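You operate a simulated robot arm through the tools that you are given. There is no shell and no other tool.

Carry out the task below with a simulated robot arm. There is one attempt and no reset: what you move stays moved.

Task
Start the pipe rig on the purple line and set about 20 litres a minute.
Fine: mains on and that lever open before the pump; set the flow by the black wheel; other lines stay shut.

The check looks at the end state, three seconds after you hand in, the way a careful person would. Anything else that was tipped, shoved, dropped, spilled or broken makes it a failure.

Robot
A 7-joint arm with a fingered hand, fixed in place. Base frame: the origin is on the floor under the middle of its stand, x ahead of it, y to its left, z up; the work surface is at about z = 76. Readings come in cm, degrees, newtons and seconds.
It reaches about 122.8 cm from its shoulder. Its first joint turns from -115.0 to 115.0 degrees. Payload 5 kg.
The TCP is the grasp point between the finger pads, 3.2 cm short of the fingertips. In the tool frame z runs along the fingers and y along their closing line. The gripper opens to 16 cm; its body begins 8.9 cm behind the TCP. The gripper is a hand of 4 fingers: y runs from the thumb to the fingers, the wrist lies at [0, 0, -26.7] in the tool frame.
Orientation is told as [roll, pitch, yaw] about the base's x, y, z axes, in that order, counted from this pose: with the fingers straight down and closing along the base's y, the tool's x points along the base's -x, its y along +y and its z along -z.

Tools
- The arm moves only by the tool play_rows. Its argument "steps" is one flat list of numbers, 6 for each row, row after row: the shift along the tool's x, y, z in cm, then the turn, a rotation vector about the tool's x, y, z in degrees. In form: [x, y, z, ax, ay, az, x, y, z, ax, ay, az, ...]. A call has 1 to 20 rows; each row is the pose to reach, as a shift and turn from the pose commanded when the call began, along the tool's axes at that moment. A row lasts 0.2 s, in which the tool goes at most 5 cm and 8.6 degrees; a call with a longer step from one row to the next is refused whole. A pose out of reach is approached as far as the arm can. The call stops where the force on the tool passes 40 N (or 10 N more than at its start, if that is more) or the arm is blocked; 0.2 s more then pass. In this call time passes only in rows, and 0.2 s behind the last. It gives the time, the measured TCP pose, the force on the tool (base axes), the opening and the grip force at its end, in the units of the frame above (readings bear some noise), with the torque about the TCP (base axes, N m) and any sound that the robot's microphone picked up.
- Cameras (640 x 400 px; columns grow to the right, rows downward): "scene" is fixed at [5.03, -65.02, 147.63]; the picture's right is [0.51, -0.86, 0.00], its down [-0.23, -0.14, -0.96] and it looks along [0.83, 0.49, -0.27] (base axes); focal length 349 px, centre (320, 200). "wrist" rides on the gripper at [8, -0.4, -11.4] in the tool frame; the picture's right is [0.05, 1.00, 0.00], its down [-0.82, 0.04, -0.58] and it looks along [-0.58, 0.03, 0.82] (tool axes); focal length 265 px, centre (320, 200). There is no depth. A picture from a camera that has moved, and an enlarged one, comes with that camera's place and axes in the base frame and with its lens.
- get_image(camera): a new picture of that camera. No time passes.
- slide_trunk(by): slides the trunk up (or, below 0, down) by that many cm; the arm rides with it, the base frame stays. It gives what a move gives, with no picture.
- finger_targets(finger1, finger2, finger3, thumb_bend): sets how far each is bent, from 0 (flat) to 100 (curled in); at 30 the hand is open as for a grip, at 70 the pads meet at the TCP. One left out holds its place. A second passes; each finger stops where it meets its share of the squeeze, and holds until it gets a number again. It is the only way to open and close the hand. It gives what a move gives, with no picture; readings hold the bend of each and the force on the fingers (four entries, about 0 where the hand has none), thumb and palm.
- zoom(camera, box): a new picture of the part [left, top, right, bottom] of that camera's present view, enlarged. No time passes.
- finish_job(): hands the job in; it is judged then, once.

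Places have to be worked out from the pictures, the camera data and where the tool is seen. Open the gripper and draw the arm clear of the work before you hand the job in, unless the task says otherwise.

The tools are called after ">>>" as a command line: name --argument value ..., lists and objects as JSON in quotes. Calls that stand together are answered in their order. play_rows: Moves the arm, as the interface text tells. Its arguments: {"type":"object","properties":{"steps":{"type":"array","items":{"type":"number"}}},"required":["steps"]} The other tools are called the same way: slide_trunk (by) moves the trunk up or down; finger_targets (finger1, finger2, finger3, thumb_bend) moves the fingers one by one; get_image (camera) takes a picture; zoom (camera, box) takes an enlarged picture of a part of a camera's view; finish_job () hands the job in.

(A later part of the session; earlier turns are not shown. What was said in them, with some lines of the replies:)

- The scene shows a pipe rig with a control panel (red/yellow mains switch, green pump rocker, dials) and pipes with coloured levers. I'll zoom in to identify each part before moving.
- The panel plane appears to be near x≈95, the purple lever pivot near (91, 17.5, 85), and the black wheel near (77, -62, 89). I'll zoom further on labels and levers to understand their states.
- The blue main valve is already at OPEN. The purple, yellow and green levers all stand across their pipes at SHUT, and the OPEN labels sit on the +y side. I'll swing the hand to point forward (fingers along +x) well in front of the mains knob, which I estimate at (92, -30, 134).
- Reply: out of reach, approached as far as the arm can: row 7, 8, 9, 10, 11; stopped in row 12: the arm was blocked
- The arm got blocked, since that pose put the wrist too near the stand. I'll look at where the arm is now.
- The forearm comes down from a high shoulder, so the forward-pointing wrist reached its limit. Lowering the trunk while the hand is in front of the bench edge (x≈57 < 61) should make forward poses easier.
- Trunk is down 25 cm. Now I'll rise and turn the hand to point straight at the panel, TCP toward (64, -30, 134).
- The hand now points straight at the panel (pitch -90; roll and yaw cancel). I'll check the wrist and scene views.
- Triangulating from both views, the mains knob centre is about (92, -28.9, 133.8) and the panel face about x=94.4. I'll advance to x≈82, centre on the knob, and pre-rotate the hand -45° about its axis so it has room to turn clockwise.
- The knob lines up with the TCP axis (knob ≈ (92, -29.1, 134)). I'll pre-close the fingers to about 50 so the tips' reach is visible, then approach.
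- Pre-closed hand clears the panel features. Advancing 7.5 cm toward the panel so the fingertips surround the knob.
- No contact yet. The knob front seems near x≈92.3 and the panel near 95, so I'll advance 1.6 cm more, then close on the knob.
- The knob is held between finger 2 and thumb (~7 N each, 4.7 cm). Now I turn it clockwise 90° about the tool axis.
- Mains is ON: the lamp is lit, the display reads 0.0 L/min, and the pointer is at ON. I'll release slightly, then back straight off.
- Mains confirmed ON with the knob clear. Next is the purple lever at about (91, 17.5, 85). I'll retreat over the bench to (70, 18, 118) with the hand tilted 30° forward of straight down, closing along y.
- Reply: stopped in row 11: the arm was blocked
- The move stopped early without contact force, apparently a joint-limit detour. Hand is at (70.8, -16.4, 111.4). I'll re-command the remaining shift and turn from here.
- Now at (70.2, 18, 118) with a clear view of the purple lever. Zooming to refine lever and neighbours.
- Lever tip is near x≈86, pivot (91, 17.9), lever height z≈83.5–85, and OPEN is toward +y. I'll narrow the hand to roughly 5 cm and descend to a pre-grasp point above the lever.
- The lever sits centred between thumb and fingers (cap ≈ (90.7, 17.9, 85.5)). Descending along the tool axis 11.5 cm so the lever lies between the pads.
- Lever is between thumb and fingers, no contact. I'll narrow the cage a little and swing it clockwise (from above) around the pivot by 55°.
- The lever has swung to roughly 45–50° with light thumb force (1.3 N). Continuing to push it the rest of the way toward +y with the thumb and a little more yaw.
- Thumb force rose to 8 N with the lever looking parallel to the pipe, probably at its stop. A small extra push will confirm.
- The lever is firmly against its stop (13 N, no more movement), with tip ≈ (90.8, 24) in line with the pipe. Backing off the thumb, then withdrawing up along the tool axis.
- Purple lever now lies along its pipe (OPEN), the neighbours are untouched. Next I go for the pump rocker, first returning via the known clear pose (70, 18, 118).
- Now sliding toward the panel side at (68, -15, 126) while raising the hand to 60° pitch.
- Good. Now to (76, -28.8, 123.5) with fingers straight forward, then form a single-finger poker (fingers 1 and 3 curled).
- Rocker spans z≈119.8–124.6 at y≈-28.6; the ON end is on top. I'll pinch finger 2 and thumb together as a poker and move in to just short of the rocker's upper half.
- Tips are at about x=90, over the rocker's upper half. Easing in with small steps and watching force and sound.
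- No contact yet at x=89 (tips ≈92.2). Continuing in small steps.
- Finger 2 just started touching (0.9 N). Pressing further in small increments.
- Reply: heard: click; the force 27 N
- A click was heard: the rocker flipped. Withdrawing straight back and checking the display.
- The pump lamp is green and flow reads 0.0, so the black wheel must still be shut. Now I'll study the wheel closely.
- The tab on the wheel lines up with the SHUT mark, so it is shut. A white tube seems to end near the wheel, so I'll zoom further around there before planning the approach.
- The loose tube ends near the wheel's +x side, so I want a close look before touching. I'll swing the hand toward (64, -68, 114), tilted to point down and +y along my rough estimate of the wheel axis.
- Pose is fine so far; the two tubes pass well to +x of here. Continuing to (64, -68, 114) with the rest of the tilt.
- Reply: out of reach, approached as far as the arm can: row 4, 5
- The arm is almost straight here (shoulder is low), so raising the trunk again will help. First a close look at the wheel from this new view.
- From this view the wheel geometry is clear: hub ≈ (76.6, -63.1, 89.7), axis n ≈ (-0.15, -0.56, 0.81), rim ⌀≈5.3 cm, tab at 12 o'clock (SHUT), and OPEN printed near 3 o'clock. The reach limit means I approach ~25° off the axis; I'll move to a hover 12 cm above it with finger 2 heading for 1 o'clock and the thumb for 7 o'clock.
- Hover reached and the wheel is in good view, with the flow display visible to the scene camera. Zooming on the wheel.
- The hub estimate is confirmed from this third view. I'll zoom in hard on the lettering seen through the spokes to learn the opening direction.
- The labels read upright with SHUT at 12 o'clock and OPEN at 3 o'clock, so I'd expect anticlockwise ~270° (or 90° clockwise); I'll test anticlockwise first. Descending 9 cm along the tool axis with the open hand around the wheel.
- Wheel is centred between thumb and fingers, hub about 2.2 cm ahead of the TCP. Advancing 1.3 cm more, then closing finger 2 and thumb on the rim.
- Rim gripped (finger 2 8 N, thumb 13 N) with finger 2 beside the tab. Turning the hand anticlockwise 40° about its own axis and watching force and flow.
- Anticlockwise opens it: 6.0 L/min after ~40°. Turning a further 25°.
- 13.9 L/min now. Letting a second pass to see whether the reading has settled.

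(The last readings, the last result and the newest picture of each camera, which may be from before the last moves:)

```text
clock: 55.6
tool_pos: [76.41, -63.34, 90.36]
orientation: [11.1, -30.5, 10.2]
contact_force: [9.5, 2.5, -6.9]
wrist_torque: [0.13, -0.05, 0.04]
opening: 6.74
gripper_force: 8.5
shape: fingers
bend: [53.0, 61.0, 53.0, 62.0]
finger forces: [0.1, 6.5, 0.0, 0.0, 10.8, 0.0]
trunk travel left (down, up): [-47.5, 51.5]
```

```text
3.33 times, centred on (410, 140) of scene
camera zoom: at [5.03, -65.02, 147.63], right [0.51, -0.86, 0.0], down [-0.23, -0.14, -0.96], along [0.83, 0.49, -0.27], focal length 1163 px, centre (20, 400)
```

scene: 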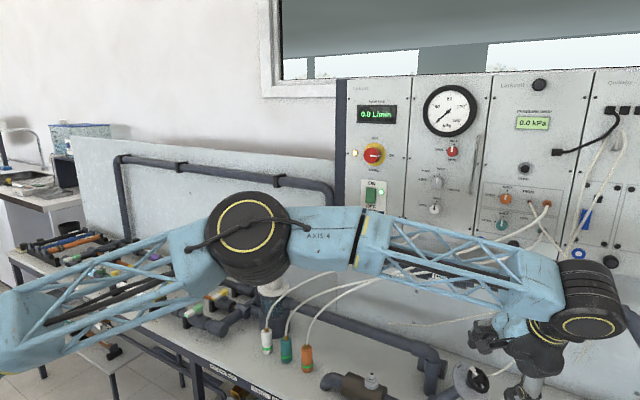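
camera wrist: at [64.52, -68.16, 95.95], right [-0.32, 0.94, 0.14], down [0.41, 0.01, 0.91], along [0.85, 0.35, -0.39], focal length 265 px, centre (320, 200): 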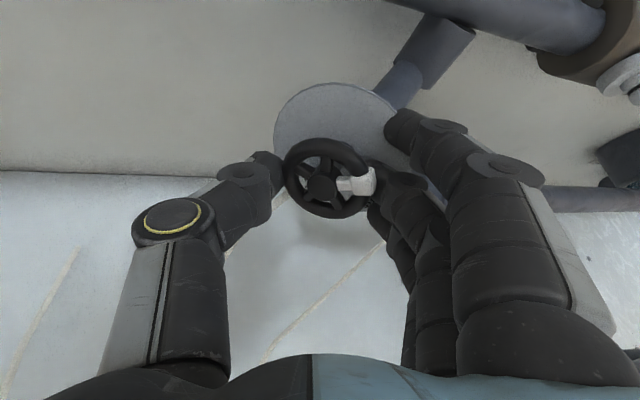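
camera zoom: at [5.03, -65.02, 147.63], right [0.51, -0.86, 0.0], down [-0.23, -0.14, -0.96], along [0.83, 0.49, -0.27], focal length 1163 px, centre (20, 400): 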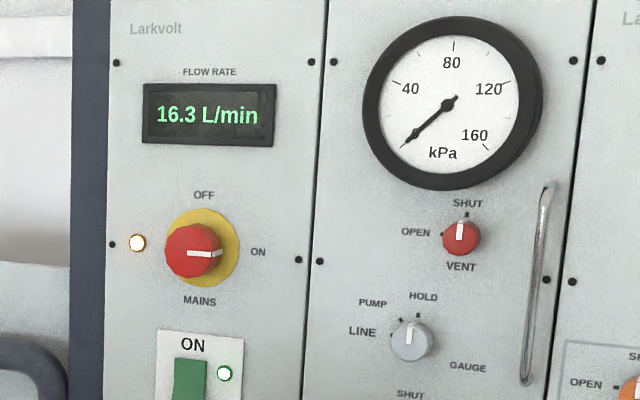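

The reading lags and has risen to 16.3. Waiting longer for it to settle before adjusting.

>>> play_rows --steps '[0, 0, 0, 0, 0, 0, 0, 0, 0, 0, 0, 0, 0, 0, 0, 0, 0, 0, 0, 0, 0, 0, 0, 0, 0, 0, 0, 0, 0, 0, 0, 0, 0, 0, 0, 0, 0, 0, 0, 0, 0, 0, 0, 0, 0, 0, 0, 0, 0, 0, 0, 0, 0, 0, 0, 0, 0, 0, 0, 0, 0, 0, 0, 0, 0, 0, 0, 0, 0, 0, 0, 0, 0, 0, 0, 0, 0, 0, 0, 0, 0, 0, 0, 0, 0, 0, 0, 0, 0, 0]'

>>> zoom --camera "scene" --box '[330, 80, 490, 200]'

```text
clock: 58.8
tool_pos: [76.33, -63.22, 90.37]
orientation: [11.0, -30.7, 10.4]
contact_force: [9.0, 3.0, -5.2]
wrist_torque: [0.14, -0.09, 0.03]
opening: 6.74
gripper_force: 8.4
shape: fingers
bend: [53.0, 61.0, 53.0, 62.0]
finger forces: [0.1, 6.4, 0.1, 0.1, 10.8, 0.0]
trunk travel left (down, up): [-47.5, 51.5]
```

```text
3.33 times, centred on (410, 140) of scene
camera zoom: at [5.03, -65.02, 147.63], right [0.51, -0.86, 0.0], down [-0.23, -0.14, -0.96], along [0.83, 0.49, -0.27], focal length 1163 px, centre (20, 400)
```

zoom: 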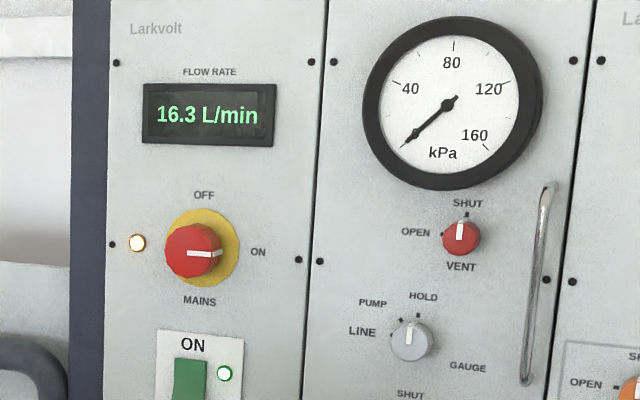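

Settled at 16.3 L/min for ~65° of turn (~0.25 L/min per degree). Turning about 13° more.

>>> play_rows --steps '[0, 0, 0, 0, 0, -4, 0, 0, 0, 0, 0, -9, 0, 0, 0, 0, 0, -13, 0, 0, 0, 0, 0, -13, 0, 0, 0, 0, 0, -13, 0, 0, 0, 0, 0, -13, 0, 0, 0, 0, 0, -13, 0, 0, 0, 0, 0, -13, 0, 0, 0, 0, 0, -13, 0, 0, 0, 0, 0, -13, 0, 0, 0, 0, 0, -13, 0, 0, 0, 0, 0, -13, 0, 0, 0, 0, 0, -13]'

>>> zoom --camera "scene" --box '[330, 80, 490, 200]'

>>> get_image --camera "wrist"

```text
clock: 61.6
tool_pos: [76.32, -63.18, 90.47]
orientation: [3.2, -32.2, 25.5]
contact_force: [11.7, 4.5, -7.7]
wrist_torque: [0.15, -0.05, 0.0]
opening: 6.69
gripper_force: 9.3
shape: fingers
bend: [53.0, 61.0, 53.0, 62.0]
finger forces: [0.0, 7.3, 0.0, 0.0, 11.2, 0.0]
trunk travel left (down, up): [-47.5, 51.5]
```

```text
3.33 times, centred on (410, 140) of scene
camera zoom: at [5.03, -65.02, 147.63], right [0.51, -0.86, 0.0], down [-0.23, -0.14, -0.96], along [0.83, 0.49, -0.27], focal length 1163 px, centre (20, 400)
```

zoom: 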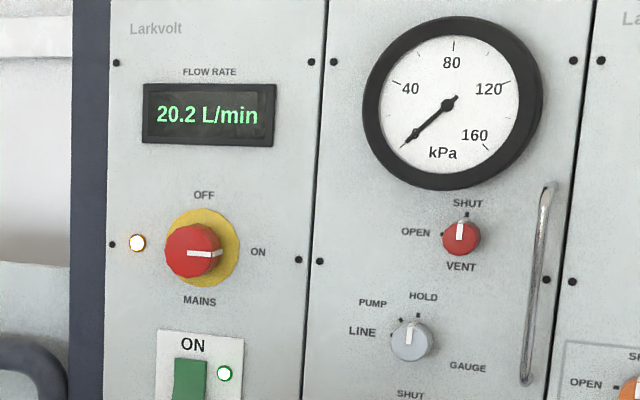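

```text
taken
camera wrist: at [65.22, -69.81, 95.83], right [-0.49, 0.87, 0.02], down [0.34, 0.17, 0.92], along [0.8, 0.46, -0.38], focal length 265 px, centre (320, 200)
```

wrist: 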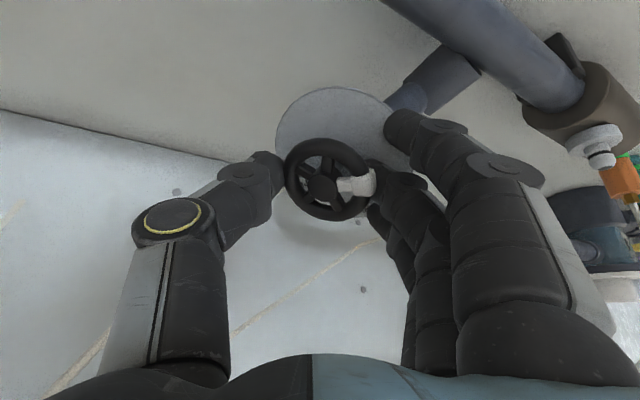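

20.2 L/min, steady grip. Now I release gently by opening finger 2 and the thumb a little, and recheck the flow before withdrawing.

>>> finger_targets --finger2 56 --thumb_bend 57

>>> zoom --camera "scene" --box '[330, 80, 490, 200]'

>>> get_image --camera "wrist"

```text
clock: 62.6
tool_pos: [76.3, -63.28, 90.51]
orientation: [3.1, -32.3, 25.6]
contact_force: [-0.5, -0.4, 0.1]
wrist_torque: [-0.01, 0.01, -0.03]
opening: 7.37
gripper_force: 0.1
shape: fingers
bend: [53.0, 56.0, 53.0, 56.0]
finger forces: [0.0, 0.0, 0.1, 0.1, 0.0, 0.1]
trunk travel left (down, up): [-47.5, 51.5]
```

```text
3.33 times, centred on (410, 140) of scene
camera zoom: at [5.03, -65.02, 147.63], right [0.51, -0.86, 0.0], down [-0.23, -0.14, -0.96], along [0.83, 0.49, -0.27], focal length 1163 px, centre (20, 400)
```

zoom: 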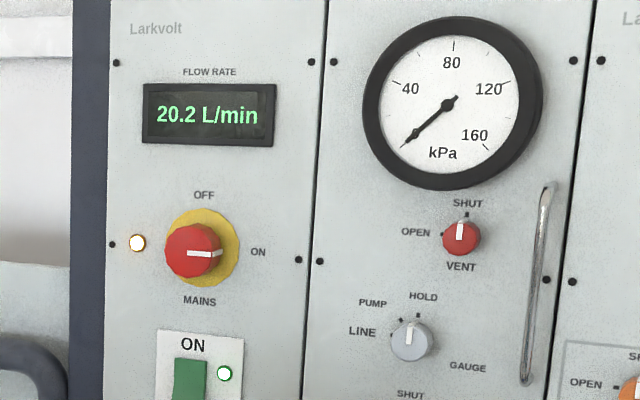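

```text
taken
camera wrist: at [65.09, -69.84, 95.91], right [-0.49, 0.87, 0.02], down [0.34, 0.17, 0.92], along [0.8, 0.46, -0.38], focal length 265 px, centre (320, 200)
```

wrist: 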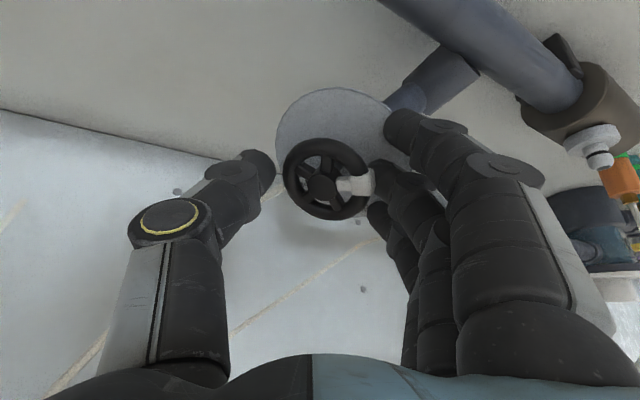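

Flow holds at 20.2 L/min with no contact on the hand. Withdrawing first along the wheel axis, then straight back.

>>> play_rows --steps '[-0.06, -0.2, -0.5, 0, 0, 0, -0.15, -0.45, -1.1, 0, 0, 0, -0.23, -0.7, -1.8, 0, 0, 0, -0.23, -0.7, -3.5, 0, 0, 0, -0.23, -0.7, -6, 0, 0, 0, -0.23, -0.7, -9, 0, 0, 0, -0.23, -0.7, -12, 0, 0, 0]'

>>> zoom --camera "scene" --box '[330, 80, 490, 200]'

>>> get_image --camera "wrist"

>>> get_image --camera "scene"

```text
clock: 64.2
tool_pos: [71.13, -67.19, 100.65]
orientation: [3.1, -32.2, 25.4]
contact_force: [-0.7, -0.2, -0.2]
wrist_torque: [0.0, -0.01, -0.03]
opening: 7.37
gripper_force: 0.1
shape: fingers
bend: [53.0, 56.0, 53.0, 56.0]
finger forces: [0.0, 0.0, 0.1, 0.0, 0.0, 0.0]
trunk travel left (down, up): [-47.5, 51.5]
```

```text
3.33 times, centred on (410, 140) of scene
camera zoom: at [5.03, -65.02, 147.63], right [0.51, -0.86, 0.0], down [-0.23, -0.14, -0.96], along [0.83, 0.49, -0.27], focal length 1163 px, centre (20, 400)
```

zoom: 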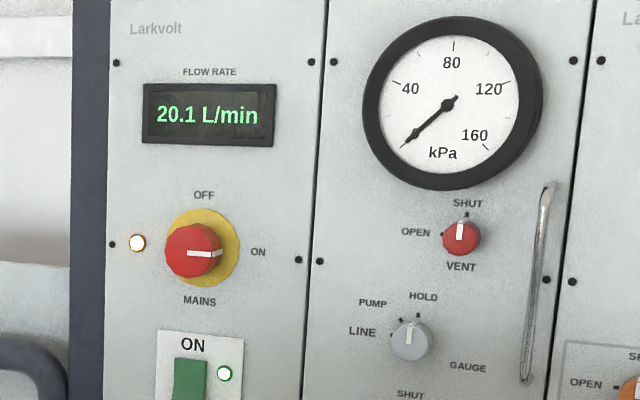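

```text
taken
camera wrist: at [60.07, -73.78, 106.02], right [-0.49, 0.87, 0.02], down [0.34, 0.17, 0.92], along [0.8, 0.46, -0.38], focal length 265 px, centre (320, 200)
```

wrist: 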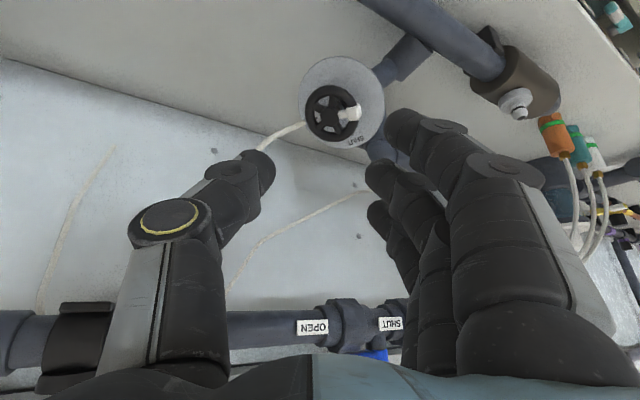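

```text
taken
```

scene: 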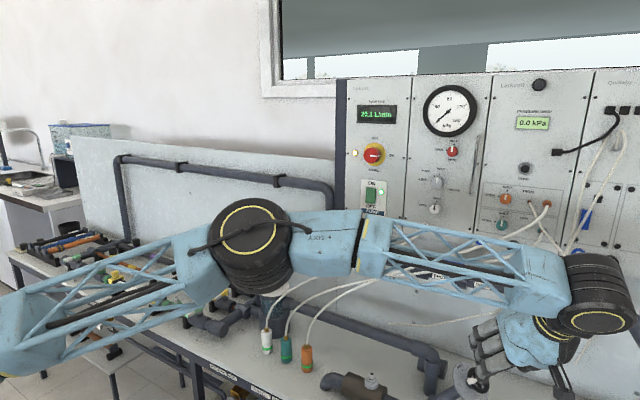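

Flow shows 20.1 L/min and nothing was disturbed near the wheel. Retracting the arm up and back toward the stand.

>>> play_rows --steps '[-0.5, 2.8, -2.7, 0, 0, 0, -1, 5.5, -5.4, 0, 0, 0, -1.55, 8.3, -8.1, 0, 0, 0, -2.1, 11.1, -10.8, 0, 0, 0, -2.6, 13.8, -13.6, 0, 0, 0, -3.1, 16.6, -16.3, 0, 0, 0, -3.6, 19.4, -19, 0, 0, 0, -4.1, 22.1, -21.7, 0, 0, 0, -4.65, 24.9, -24.4, 0, 0, 0]'

>>> finger_targets --finger1 30 --finger2 30 --finger3 30 --thumb_bend 30

>>> get_image --camera "scene"

>>> zoom --camera "scene" --box '[330, 80, 490, 230]'

>>> zoom --camera "scene" --box '[30, 210, 290, 350]'

>>> zoom --camera "scene" --box '[430, 340, 530, 400]'

```text
clock: 66.2
tool_pos: [52.43, -50.25, 124.97]
orientation: [3.0, -32.3, 25.5]
contact_force: [-0.2, -0.3, 0.6]
wrist_torque: [-0.02, 0.01, -0.02]
opening: 7.36
gripper_force: 0.0
shape: fingers
bend: [53.0, 56.0, 53.0, 56.0]
finger forces: [0.0, 0.0, 0.0, 0.0, 0.0, 0.0]
trunk travel left (down, up): [-47.5, 51.5]
```

```text
clock: 67.2
tool_pos: [52.43, -50.35, 124.83]
orientation: [3.1, -32.3, 25.6]
contact_force: [0.1, 0.1, 0.0]
wrist_torque: [0.03, 0.04, 0.0]
opening: 16.99
gripper_force: 0.0
shape: fingers
bend: [30.0, 30.0, 30.0, 30.0]
finger forces: [0.0, 0.1, 0.0, 0.0, 0.0, 0.1]
trunk travel left (down, up): [-47.5, 51.5]
```

```text
taken
```

scene: 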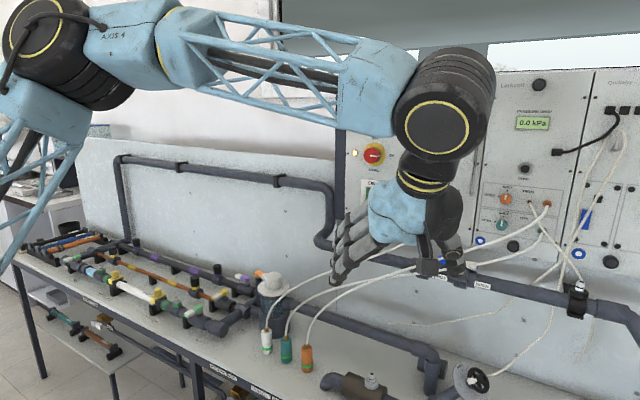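

```text
2.67 times, centred on (410, 155) of scene
camera zoom: at [5.03, -65.02, 147.63], right [0.51, -0.86, 0.0], down [-0.23, -0.14, -0.96], along [0.83, 0.49, -0.27], focal length 930 px, centre (80, 320)
```

zoom: 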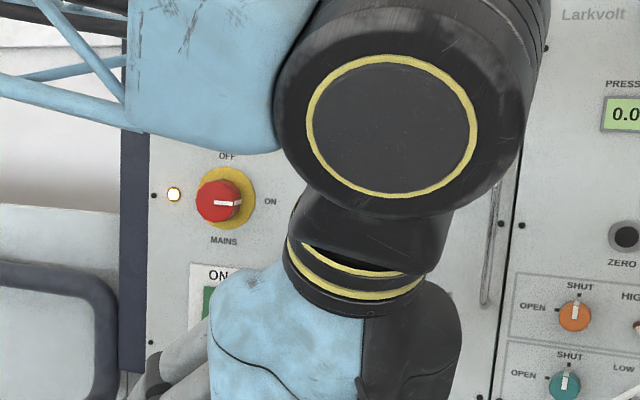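

```text
2.46 times, centred on (160, 280) of scene
camera zoom: at [5.03, -65.02, 147.63], right [0.51, -0.86, 0.0], down [-0.23, -0.14, -0.96], along [0.83, 0.49, -0.27], focal length 859 px, centre (714, 3)
```

zoom: 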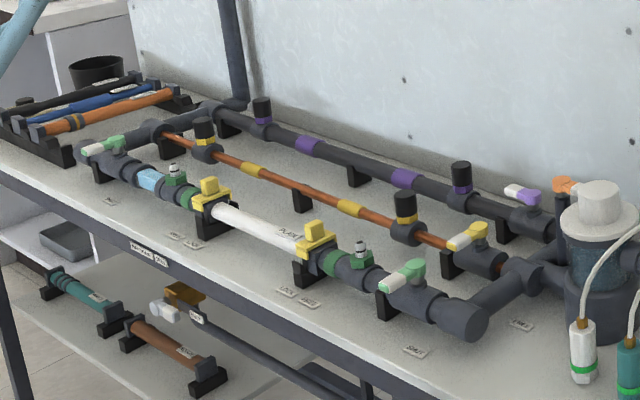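

```text
6.40 times, centred on (480, 370) of scene
camera zoom: at [5.03, -65.02, 147.63], right [0.51, -0.86, 0.0], down [-0.23, -0.14, -0.96], along [0.83, 0.49, -0.27], focal length 2233 px, centre (-704, -888)
```

zoom: 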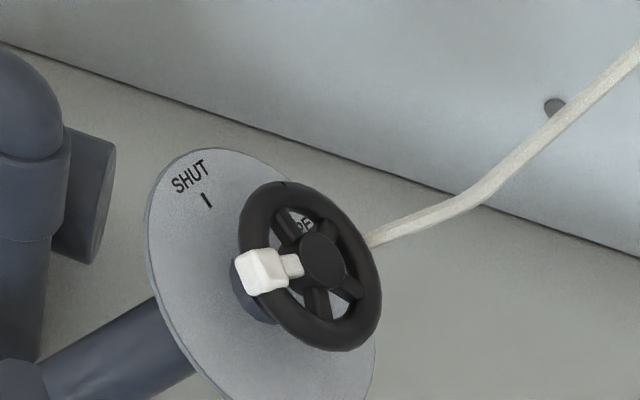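

The tab sits at about 10 o'clock, all other levers are still at SHUT, and the purple one is open. The arm hides the display, so I'll move it further aside to confirm the final reading.

>>> play_rows --steps '[-2.3, 3.1, 0, 0, 0, 0, -4.7, 6.1, -0.1, 0, 0, 0, -7, 9.2, -0.1, 0, 0, 0, -9.4, 12.3, -0.2, 0, 0, 0, -11.7, 15.4, -0.2, 0, 0, 0, -14, 18.4, -0.3, 0, 0, 0, -16.4, 21.5, -0.3, 0, 0, 0]'

>>> get_image --camera "scene"

>>> zoom --camera "scene" --box '[330, 80, 490, 230]'

```text
clock: 68.8
tool_pos: [54.74, -24.9, 134.96]
orientation: [3.0, -32.2, 25.5]
contact_force: [0.7, -0.2, 0.0]
wrist_torque: [-0.03, -0.05, -0.01]
opening: 17.0
gripper_force: 0.1
shape: fingers
bend: [30.0, 30.0, 30.0, 30.0]
finger forces: [0.1, 0.0, 0.0, 0.0, 0.0, 0.1]
trunk travel left (down, up): [-47.5, 51.5]
```

```text
taken
```

scene: 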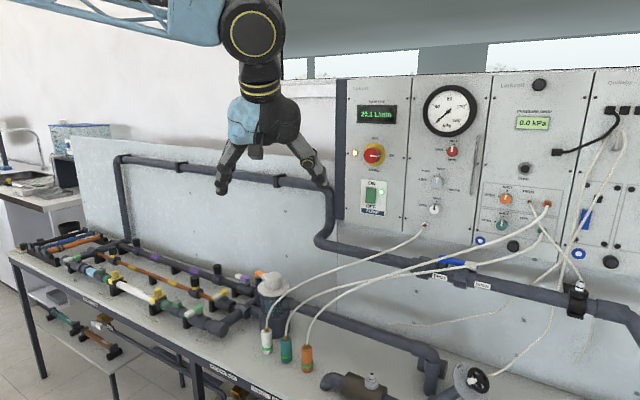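

```text
2.67 times, centred on (410, 155) of scene
camera zoom: at [5.03, -65.02, 147.63], right [0.51, -0.86, 0.0], down [-0.23, -0.14, -0.96], along [0.83, 0.49, -0.27], focal length 930 px, centre (80, 320)
```

zoom: 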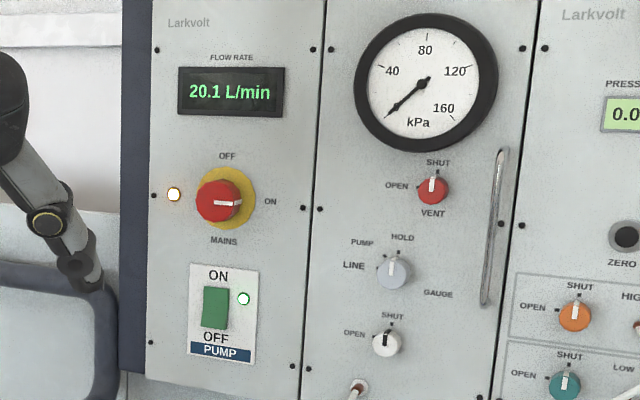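

The final check is good: mains ON, pump lamp green, flow steady at 20.1 L/min, purple lever open, and the other lines still shut. The hand is open and the arm is clear, so I'm handing in.

>>> finish_job

```text
The job is handed in.
```

The pipe rig is running on the purple line at a steady 20.1 L/min, and I've handed the job in.

- **Order:** I turned the mains on first, then opened the purple lever to its stop, and only then switched the pump on. The pump lamp is green.
- **Flow:** I set it with the black wheel, turning it anticlockwise about 78° from SHUT. The reading held at 20.1 after I let go and moved the arm away.
- **Other lines:** the yellow and green levers are still at SHUT, and I saw nothing else knocked, spilled or moved. The blue main valve was already at OPEN, so I left it.

The hand is open and the arm is clear of the bench.
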